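You operate a simulated robot arm through the tools that you are given. There is no shell and no other tool. Be economical: measure what you need, move in short steps, check, and stop when the job is done.

You run a simulated robot arm. Do the job below in one go: nothing can be reset, and whatever is moved stays where it is left.

JOB
Fetch the green sock roll from the bed and set it on the green plant saucer.

It is judged by the outcome, as a careful person would: the job done as asked, and still so three seconds after it is handed in. It fails if anything else is knocked over, pushed out of place, dropped, spilled or broken.

ROBOT AND FRAMES
A 7-joint arm with a two-finger parallel gripper, fixed in place. Base frame: the origin is at the foot of the arm, x ahead of it, y to its left, z up; the work surface is at about z = 0. Units: m, degrees, N and s.
With the tool pointing down near the work surface it reaches from about 0.24 to 0.62 m from the base axis. Its first joint turns from -66.0 to 66.0 degrees. Payload 2.6 kg.
The tool frame sits at the grasp point between the pads (the TCP): z along the fingers, y along the line on which they close. The tips reach 0.03 m beyond it. The gripper opens to 0.094 m. The fingers are 0.028 m wide and 0.01 m thick; the gripper's body (0.05 by 0.096 m) begins 0.055 m behind the TCP.
Orientation is that of the tool frame in the base frame, as a unit quaternion [x, y, z, w]. With the fingers straight down and closing along the base's y, the tool's x points along the base's -x, its y along +y and its z along -z.

CONTROLS
- The arm moves only by the tool drive_tool. Its argument "plan" is a list of rows, each an object of numbers (a shift or turn left out is 0, a gripper value left out holds the last): "hand": the closure in counts, from 0 (fully open) to 255 (shut); "dx", "dy", "dz": the shift along the tool's x, y, z in m; "spin": the turn about the tool's z in degrees. In form: [{"hand": .., "dx": .., "dy": .., "dz": .., "spin": ..}, ...]. A call has 1 to 10 rows; each row is the pose to reach, as a shift and turn from the pose commanded when the call began, along the tool's axes at that moment. A row lasts 0.2 s, in which the tool goes at most 0.05 m and 8.6 degrees; a call with a longer step from one row to the next is refused whole, and so is a gripper value outside its range. A pose out of reach is approached as far as the arm can. The call stops where the force on the tool passes 40 N (or 10 N more than at its start, if that is more) or the arm is blocked; 0.2 s more then pass. The fingers move at their own pace (about 0.072 m/s each) and stop on an object; they squeeze with about 20 N. The grip force told is the motor's: it shows also when the fingers shut on nothing. Time passes only in rows, and 0.2 s behind the last, so rows that repeat a pose let the fingers close. It gives the time, the measured TCP pose, the force on the tool (base axes), the opening and the grip force at its end, in the units of the frame above (readings bear some noise), and new pictures: "pictures" is both (left out), scene, wrist or none.
- Cameras (640 x 400 px; columns grow to the right, rows downward): "scene" is fixed at [0.0229, 0.4171, 0.5794]; the picture's right is [-0.89, -0.45, 0.00], its down [-0.20, 0.40, -0.90] and it looks along [0.40, -0.80, -0.44] (base axes); focal length 348 px, centre (320, 200). "wrist" rides on the gripper at [-0.037, 0, -0.058] in the tool frame; the picture's right is [0.00, -1.00, 0.00], its down [0.97, 0.00, -0.24] and it looks along [0.24, 0.00, 0.97] (tool axes); focal length 218 px, centre (320, 200). There is no depth. A picture from a camera that has moved, and an enlarged one, comes with that camera's place and axes in the base frame and with its lens.
- enlarge(camera, box): a new picture of the part [left, top, right, bottom] of that camera's present view, enlarged. It takes no simulated time.
- finish_job(): hands the job in; it is judged then, once.

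Work in short steps. Places have to be worked out from the pictures, the camera data and where the tool is seen: move nearer, look again, correct. Check each grasp and each placing, and mend what went wrong. You have 90 turns and 150 pictures in all, those below and enlarged ones among them. Open the gripper and draw the arm clear of the work before you hand the job in, unless the task says otherwise; then end with one line.

The tools are called after "Call:" as a command line: name --argument value ..., lists and objects as JSON in quotes. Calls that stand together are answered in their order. drive_tool: Moves the arm, as the interface text tells. Its arguments: {"type":"object","properties":{"plan":{"type":"array","items":{"type":"object","properties":{"hand":{"type":"number"},"dx":{"type":"number"},"dy":{"type":"number"},"dz":{"type":"number"},"spin":{"type":"number"}}}},"pictures":{"type":"string","enum":["both","scene","wrist","none"]}},"required":["plan"]} The other tools are called the same way: enlarge (camera, box) takes an enlarged picture of a part of a camera's view; finish_job () hands the job in.

At the start:

```text
time_s: 0.0
eef_pos: [0.3342, -0.2926, 0.2932]
tool_rot: [-0.001, 1.0, 0.0, 0.0]
contact_force: [0.9, 0.4, -0.4]
opening: 0.0938
grip_force: 0.1
```

scene: 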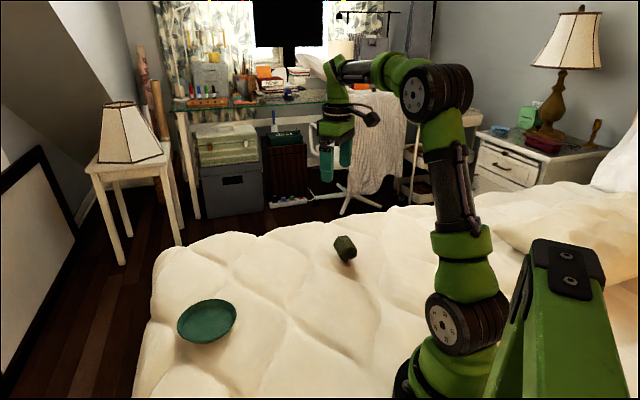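
wrist: 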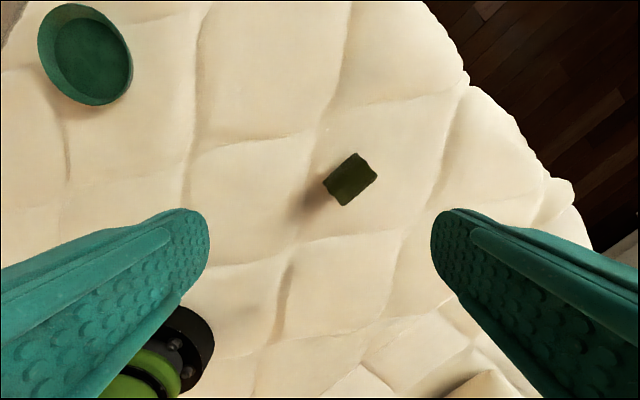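

The sock roll appears to be near (0.322, -0.339, 0.03) and the saucer near (0.492, 0.03); both cameras agree. I'll move above the sock and partway down, then look at its orientation.

Call:
drive_tool --plan '[{"hand": 0, "dx": 0.006, "dy": -0.023, "dz": 0.03}, {"dx": 0.012, "dy": -0.046, "dz": 0.07}, {"dx": 0.012, "dy": -0.046, "dz": 0.11}, {"dx": 0.012, "dy": -0.046, "dz": 0.14}]'

```text
time_s: 1.0
eef_pos: [0.322, -0.3372, 0.1538]
tool_rot: [0.0, 1.0, 0.0, -0.001]
contact_force: [0.0, -1.1, -0.9]
opening: 0.094
grip_force: 0.0
camera wrist: at [0.3585, -0.3379, 0.21], right [0.0, -1.0, 0.0], down [-0.97, 0.0, 0.24], along [-0.24, 0.0, -0.97], focal length 218 px, centre (320, 200)
```

scene: 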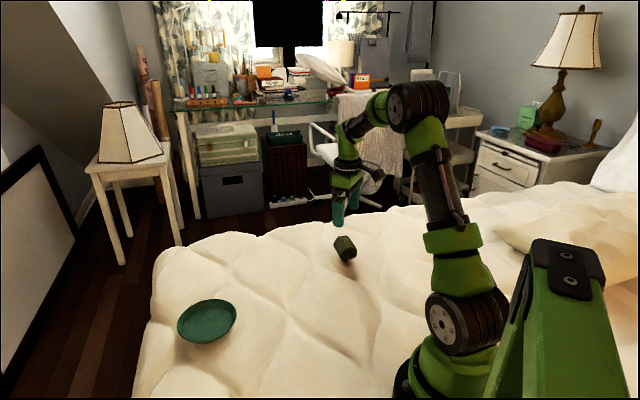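
wrist: 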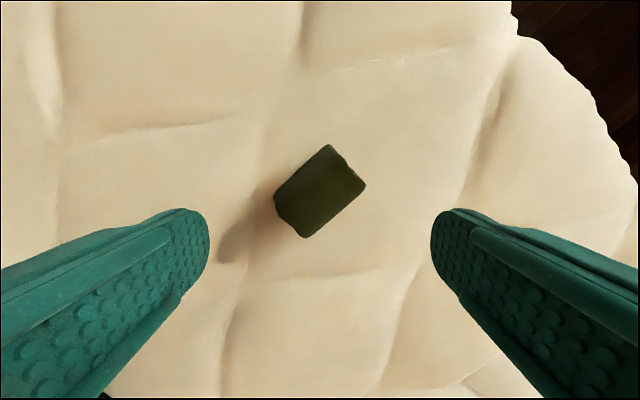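

The sock's long axis is tilted about 42° in the picture and its short side is about 4.5 cm. I spin +48° so the fingers close across the short side, then check.

Call:
drive_tool --plan '[{"spin": 8}, {"spin": 16}, {"spin": 24}, {"spin": 32}, {"spin": 40}, {"spin": 48, "dz": 0.02}, {"spin": 48, "dz": 0.04}]'

```text
time_s: 2.6
eef_pos: [0.3233, -0.3391, 0.1133]
tool_rot: [0.408, 0.913, 0.0, 0.0]
contact_force: [-0.2, -0.7, -0.9]
opening: 0.0939
grip_force: 0.0
camera wrist: at [0.346, -0.3659, 0.1702], right [-0.74, -0.67, 0.0], down [-0.65, 0.72, 0.24], along [-0.16, 0.18, -0.97], focal length 218 px, centre (320, 200)
```

scene: 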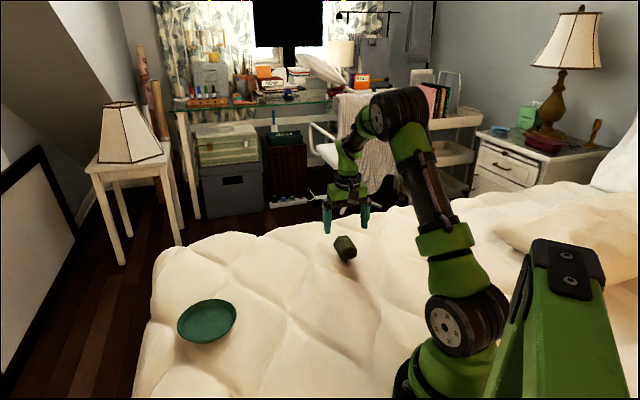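
wrist: 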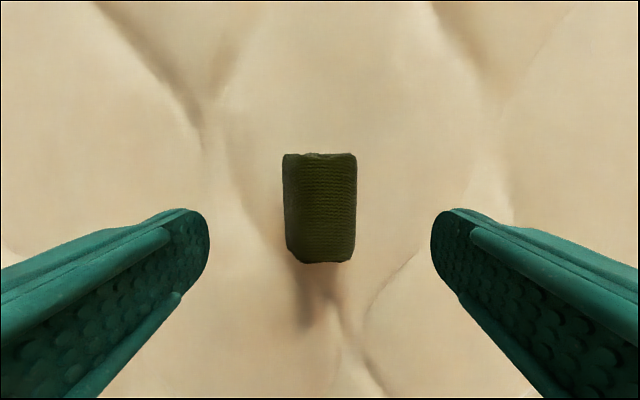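

The fingers now straddle the roll and it is centred. I descend to about z = 0.036.

Call:
drive_tool --plan '[{"dz": 0.03}, {"dz": 0.05}, {"dz": 0.06}, {"dz": 0.07}, {"dz": 0.077}]'

```text
time_s: 3.8
eef_pos: [0.3211, -0.3394, 0.0354]
tool_rot: [0.406, 0.914, -0.001, 0.0]
contact_force: [0.2, -0.5, -0.4]
opening: 0.0942
grip_force: 0.1
camera wrist: at [0.345, -0.3661, 0.0924], right [-0.74, -0.67, 0.0], down [-0.65, 0.72, 0.24], along [-0.16, 0.18, -0.97], focal length 218 px, centre (320, 200)
```

scene: 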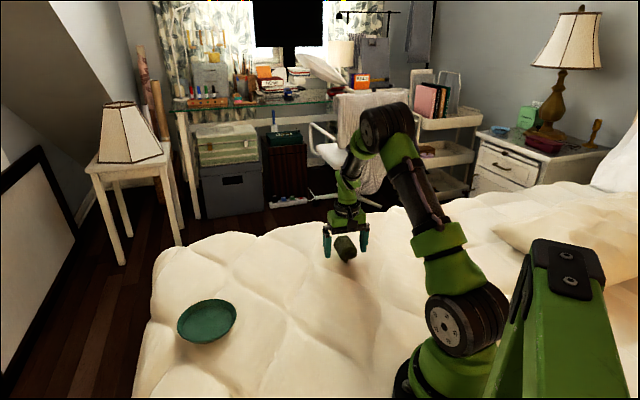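
wrist: 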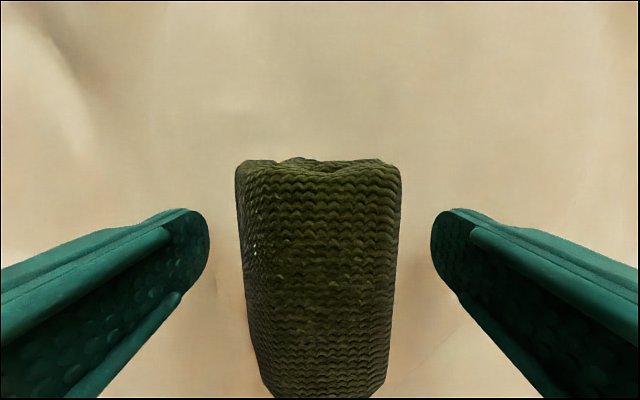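

The roll is centred between the pads with no contact. I lower 4 mm and close.

Call:
drive_tool --plan '[{"dz": 0.004}, {"hand": 255, "dz": 0.004}, {"dz": 0.004}, {"dz": 0.004}, {"dz": 0.004}, {"dz": 0.004}]' --pictures "wrist"

```text
time_s: 5.2
eef_pos: [0.3205, -0.3389, 0.0323]
tool_rot: [0.407, 0.914, 0.0, 0.0]
contact_force: [-0.3, -0.5, -0.3]
opening: 0.0639
grip_force: 20.1
camera wrist: at [0.3447, -0.3658, 0.0887], right [-0.74, -0.67, 0.0], down [-0.65, 0.72, 0.24], along [-0.16, 0.18, -0.97], focal length 218 px, centre (320, 200)
```

wrist: 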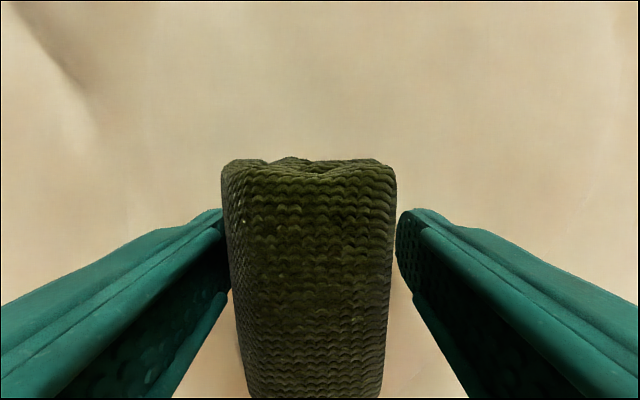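

The fingers stopped at 64 mm with 20 N, so they are on the roll. I lift a little and check that it follows.

Call:
drive_tool --plan '[{"dz": -0.01}, {"dz": -0.03}, {"dz": -0.06}, {"dz": -0.09}]'

```text
time_s: 6.2
eef_pos: [0.3215, -0.3399, 0.1222]
tool_rot: [0.406, 0.914, 0.001, 0.0]
contact_force: [0.1, 0.6, 0.0]
opening: 0.0639
grip_force: 20.2
camera wrist: at [0.3456, -0.3662, 0.1788], right [-0.74, -0.67, 0.0], down [-0.65, 0.72, 0.24], along [-0.16, 0.18, -0.97], focal length 218 px, centre (320, 200)
```

scene: 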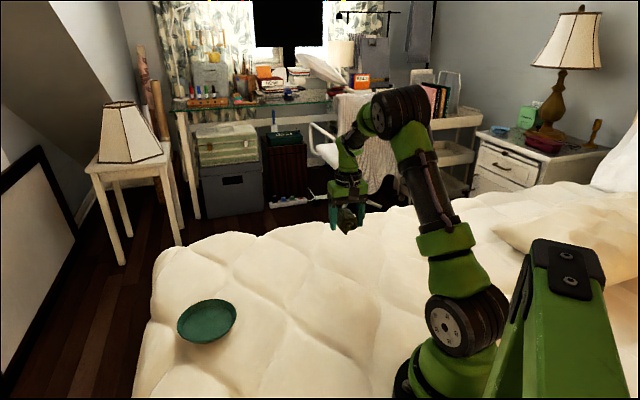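
wrist: 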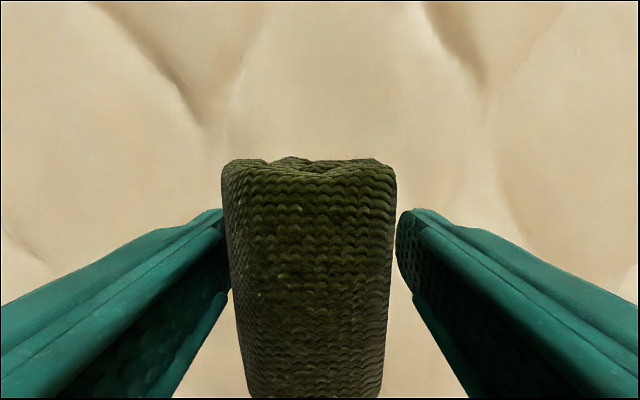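

The roll is held and lifted. I carry it toward a point above the saucer, around (0.492, 0.03).

Call:
drive_tool --plan '[{"dx": 0.016, "dy": 0.0375, "dz": -0.02}, {"dx": 0.032, "dy": 0.075, "dz": -0.03}, {"dx": 0.048, "dy": 0.112, "dz": -0.03}, {"dx": 0.064, "dy": 0.15, "dz": -0.03}, {"dx": 0.08, "dy": 0.187, "dz": -0.03}, {"dx": 0.096, "dy": 0.225, "dz": -0.03}, {"dx": 0.112, "dy": 0.262, "dz": -0.03}, {"dx": 0.128, "dy": 0.3, "dz": -0.03}, {"dx": 0.144, "dy": 0.337, "dz": -0.03}, {"dx": 0.161, "dy": 0.3745, "dz": -0.03}]'

```text
time_s: 8.4
eef_pos: [0.4949, 0.0336, 0.1532]
tool_rot: [0.407, 0.914, 0.0, 0.001]
contact_force: [-0.6, 0.2, -0.2]
opening: 0.0636
grip_force: 20.1
camera wrist: at [0.5189, 0.0068, 0.2096], right [-0.74, -0.67, 0.0], down [-0.65, 0.72, 0.24], along [-0.16, 0.18, -0.97], focal length 218 px, centre (320, 200)
```

scene: 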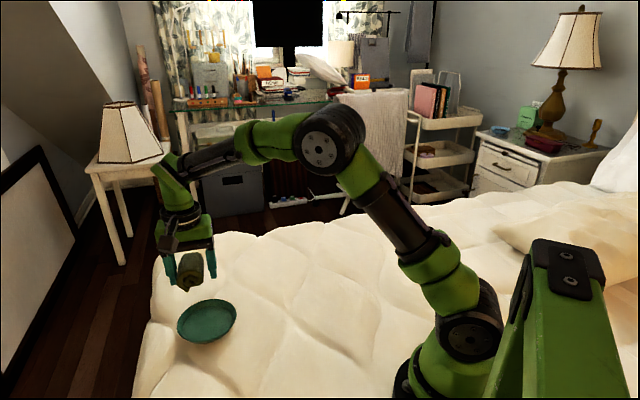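
wrist: 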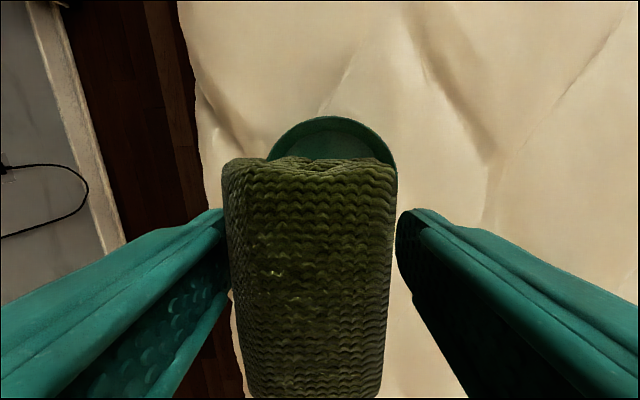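

The saucer centre works out to about (0.490, 0.024), so I shift about 1.3 cm and descend to about z = 0.075 before looking closely.

Call:
drive_tool --plan '[{"dx": -0.005, "dy": -0.0135, "dz": 0.01}, {"dx": -0.005, "dy": -0.0135, "dz": 0.04}, {"dx": -0.005, "dy": -0.0135, "dz": 0.065}, {"dx": -0.005, "dy": -0.0135, "dz": 0.078}]' --pictures "wrist"

Call:
enlarge --camera "scene" --box '[130, 220, 290, 360]'

```text
time_s: 9.4
eef_pos: [0.4854, 0.0204, 0.0747]
tool_rot: [0.407, 0.914, 0.0, 0.0]
contact_force: [-0.1, -0.7, 0.0]
opening: 0.0638
grip_force: 20.3
camera wrist: at [0.5092, -0.0083, 0.1307], right [-0.74, -0.67, 0.0], down [-0.65, 0.72, 0.24], along [-0.16, 0.18, -0.97], focal length 218 px, centre (320, 200)
```

wrist: 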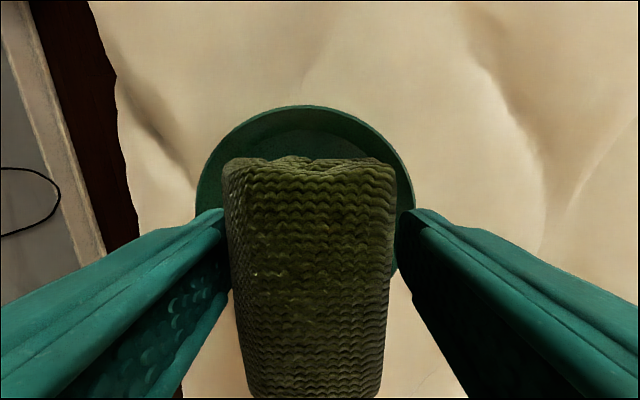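

```text
2.86 times, centred on (210, 290) of scene
camera zoom: at [0.0229, 0.4171, 0.5794], right [-0.89, -0.45, 0.0], down [-0.2, 0.4, -0.9], along [0.4, -0.8, -0.44], focal length 994 px, centre (634, -57)
```

zoom: 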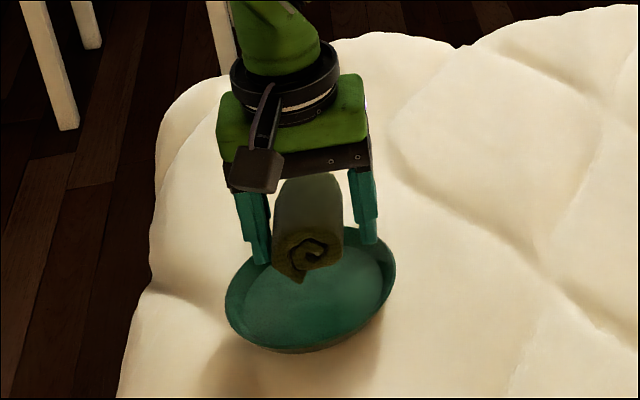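

The rim circle shows the saucer centre is 6–8 mm toward tool +y. I correct 6 mm and lower gently to about z = 0.05.

Call:
drive_tool --plan '[{"dx": 0.001, "dy": 0.006}, {"dx": 0.001, "dy": 0.006, "dz": 0.012}, {"dx": 0.001, "dy": 0.006, "dz": 0.02}, {"dx": 0.001, "dy": 0.006, "dz": 0.025}]' --pictures "wrist"

Call:
enlarge --camera "scene" --box '[130, 220, 290, 360]'

```text
time_s: 10.4
eef_pos: [0.4891, 0.0238, 0.0482]
tool_rot: [0.407, 0.913, 0.0, -0.001]
contact_force: [0.3, 0.1, 0.1]
opening: 0.0634
grip_force: 19.6
camera wrist: at [0.5137, -0.0036, 0.1055], right [-0.74, -0.67, 0.0], down [-0.65, 0.72, 0.24], along [-0.16, 0.18, -0.97], focal length 218 px, centre (320, 200)
```

wrist: 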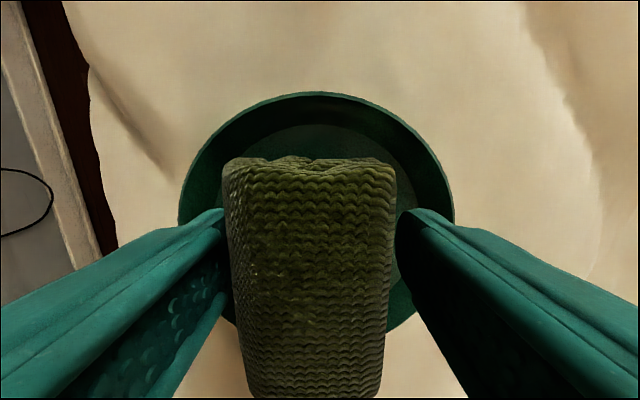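

```text
2.86 times, centred on (210, 290) of scene
camera zoom: at [0.0229, 0.4171, 0.5794], right [-0.89, -0.45, 0.0], down [-0.2, 0.4, -0.9], along [0.4, -0.8, -0.44], focal length 994 px, centre (634, -57)
```

zoom: 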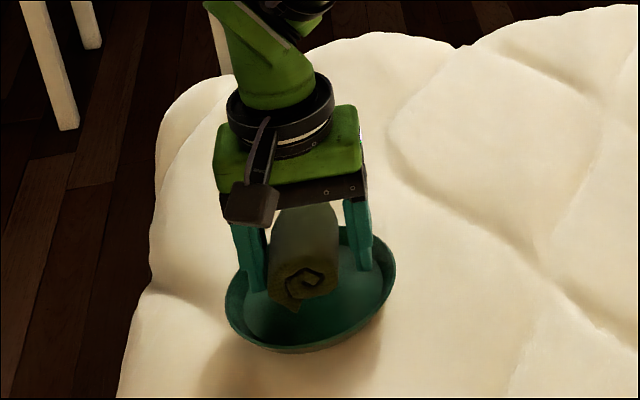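

It's centred over the saucer with no contact yet. I lower another 7 mm in small steps.

Call:
drive_tool --plan '[{"dz": 0.003}, {"dz": 0.005}, {"dz": 0.007}]' --pictures "none"

Call:
enlarge --camera "scene" --box '[165, 265, 255, 345]'

```text
time_s: 11.2
eef_pos: [0.4888, 0.0255, 0.0426]
tool_rot: [0.406, 0.914, 0.0, 0.0]
contact_force: [-0.9, -0.3, 0.0]
opening: 0.0633
grip_force: 20.4
```

```text
5.00 times, centred on (210, 305) of scene
camera zoom: at [0.0229, 0.4171, 0.5794], right [-0.89, -0.45, 0.0], down [-0.2, 0.4, -0.9], along [0.4, -0.8, -0.44], focal length 1739 px, centre (870, -325)
```

zoom: 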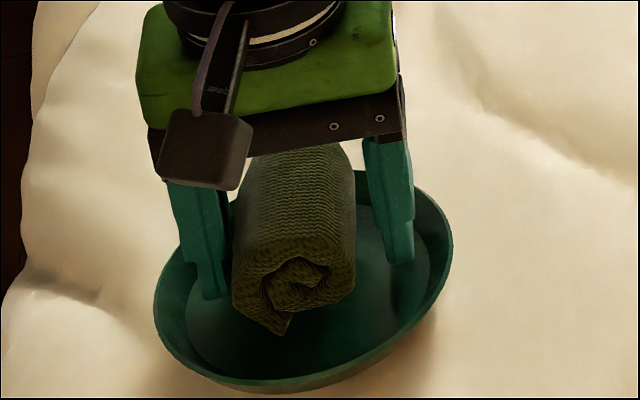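

Tips are inside the saucer and there is still no load. I go down 4 mm more.

Call:
drive_tool --plan '[{"dz": 0.002}, {"dz": 0.004}, {"dz": 0.004}]' --pictures "none"

Call:
enlarge --camera "scene" --box '[165, 265, 255, 345]'

```text
time_s: 12.0
eef_pos: [0.4899, 0.0242, 0.0399]
tool_rot: [0.407, 0.913, -0.001, 0.0]
contact_force: [-2.3, 0.0, 5.7]
opening: 0.0634
grip_force: 20.0
```

```text
5.00 times, centred on (210, 305) of scene
camera zoom: at [0.0229, 0.4171, 0.5794], right [-0.89, -0.45, 0.0], down [-0.2, 0.4, -0.9], along [0.4, -0.8, -0.44], focal length 1739 px, centre (870, -325)
```

zoom: 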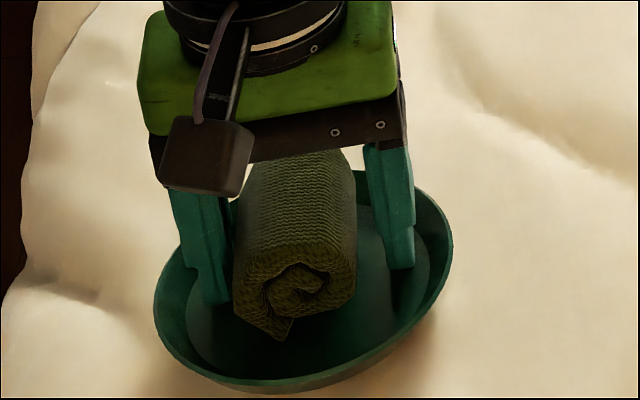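

Light contact (about 6 N) shows the roll is resting on the saucer. I ease up 1 mm and open only a few millimetres so the fingers don't push the rim.

Call:
drive_tool --plan '[{"dz": -0.001}, {"dz": -0.001, "hand": 64}, {"dz": -0.001}, {"dz": -0.001}]' --pictures "wrist"

Call:
enlarge --camera "scene" --box '[165, 265, 255, 345]'

```text
time_s: 13.0
eef_pos: [0.4905, 0.0261, 0.0396]
tool_rot: [0.407, 0.914, 0.001, 0.0]
contact_force: [-0.2, 1.0, -0.4]
opening: 0.0698
grip_force: 0.0
camera wrist: at [0.5131, -0.0031, 0.0963], right [-0.74, -0.67, 0.0], down [-0.65, 0.72, 0.24], along [-0.16, 0.18, -0.97], focal length 218 px, centre (320, 200)
```

wrist: 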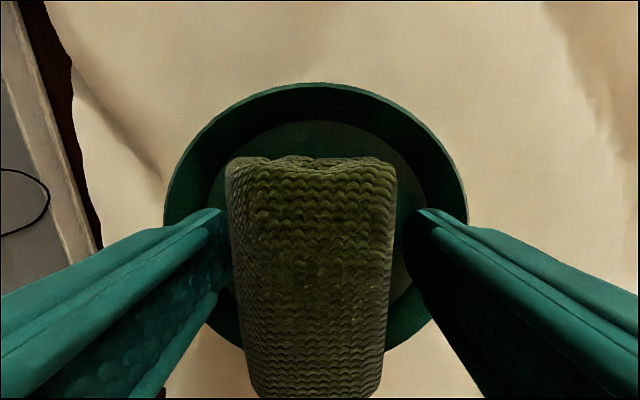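

```text
5.00 times, centred on (210, 305) of scene
camera zoom: at [0.0229, 0.4171, 0.5794], right [-0.89, -0.45, 0.0], down [-0.2, 0.4, -0.9], along [0.4, -0.8, -0.44], focal length 1739 px, centre (870, -325)
```

zoom: 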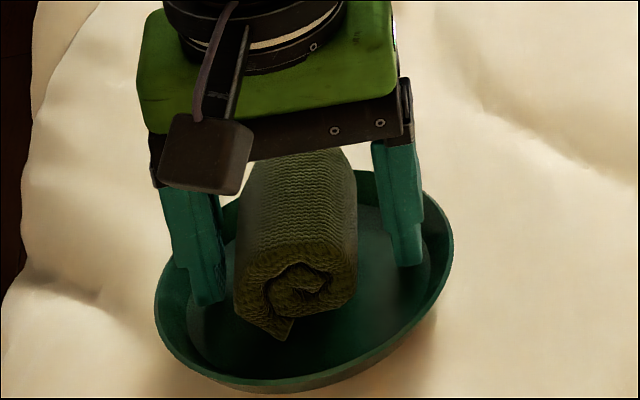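

The roll is released and sits still in the saucer. I rise straight up slowly, then open fully once clear.

Call:
drive_tool --plan '[{"dz": -0.01}, {"dz": -0.025}, {"dz": -0.05}, {"dz": -0.085, "hand": 0}, {"dz": -0.125}, {"dz": -0.165}, {"dz": -0.19, "dy": -0.03}, {"dz": -0.2, "dy": -0.07}]'

Call:
enlarge --camera "scene" --box '[150, 250, 270, 350]'

```text
time_s: 14.8
eef_pos: [0.4352, -0.0219, 0.2405]
tool_rot: [0.407, 0.913, 0.0, 0.0]
contact_force: [-0.3, 0.3, -0.6]
opening: 0.0942
grip_force: 0.1
camera wrist: at [0.4594, -0.0503, 0.2967], right [-0.74, -0.67, 0.0], down [-0.65, 0.72, 0.24], along [-0.16, 0.18, -0.97], focal length 218 px, centre (320, 200)
```

scene: 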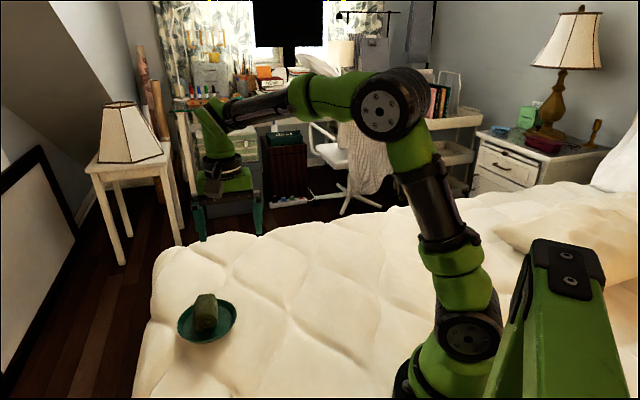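
wrist: 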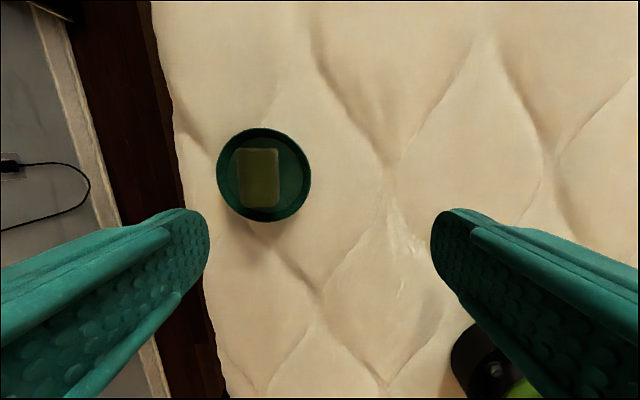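

```text
4.00 times, centred on (210, 300) of scene
camera zoom: at [0.023, 0.4171, 0.5794], right [-0.89, -0.45, 0.0], down [-0.2, 0.4, -0.9], along [0.4, -0.8, -0.44], focal length 1392 px, centre (760, -200)
```

zoom: 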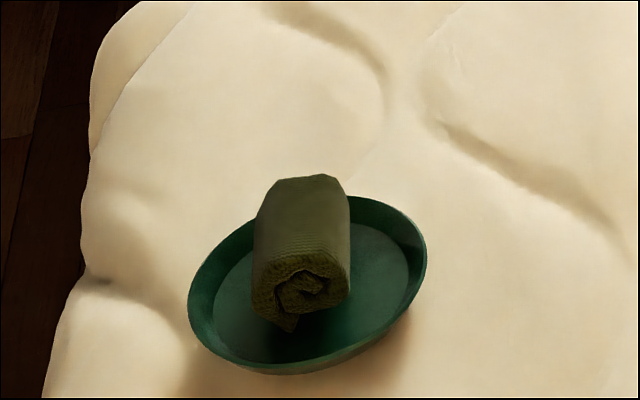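

The roll rests inside the saucer, the saucer hasn't moved, and the arm is clear with the gripper open. I hand the job in.

Call:
finish_job

```text
The job is handed in.
```

The green sock roll is resting on the green plant saucer, nothing else was disturbed, and I handed the job in with the gripper open and the arm clear.
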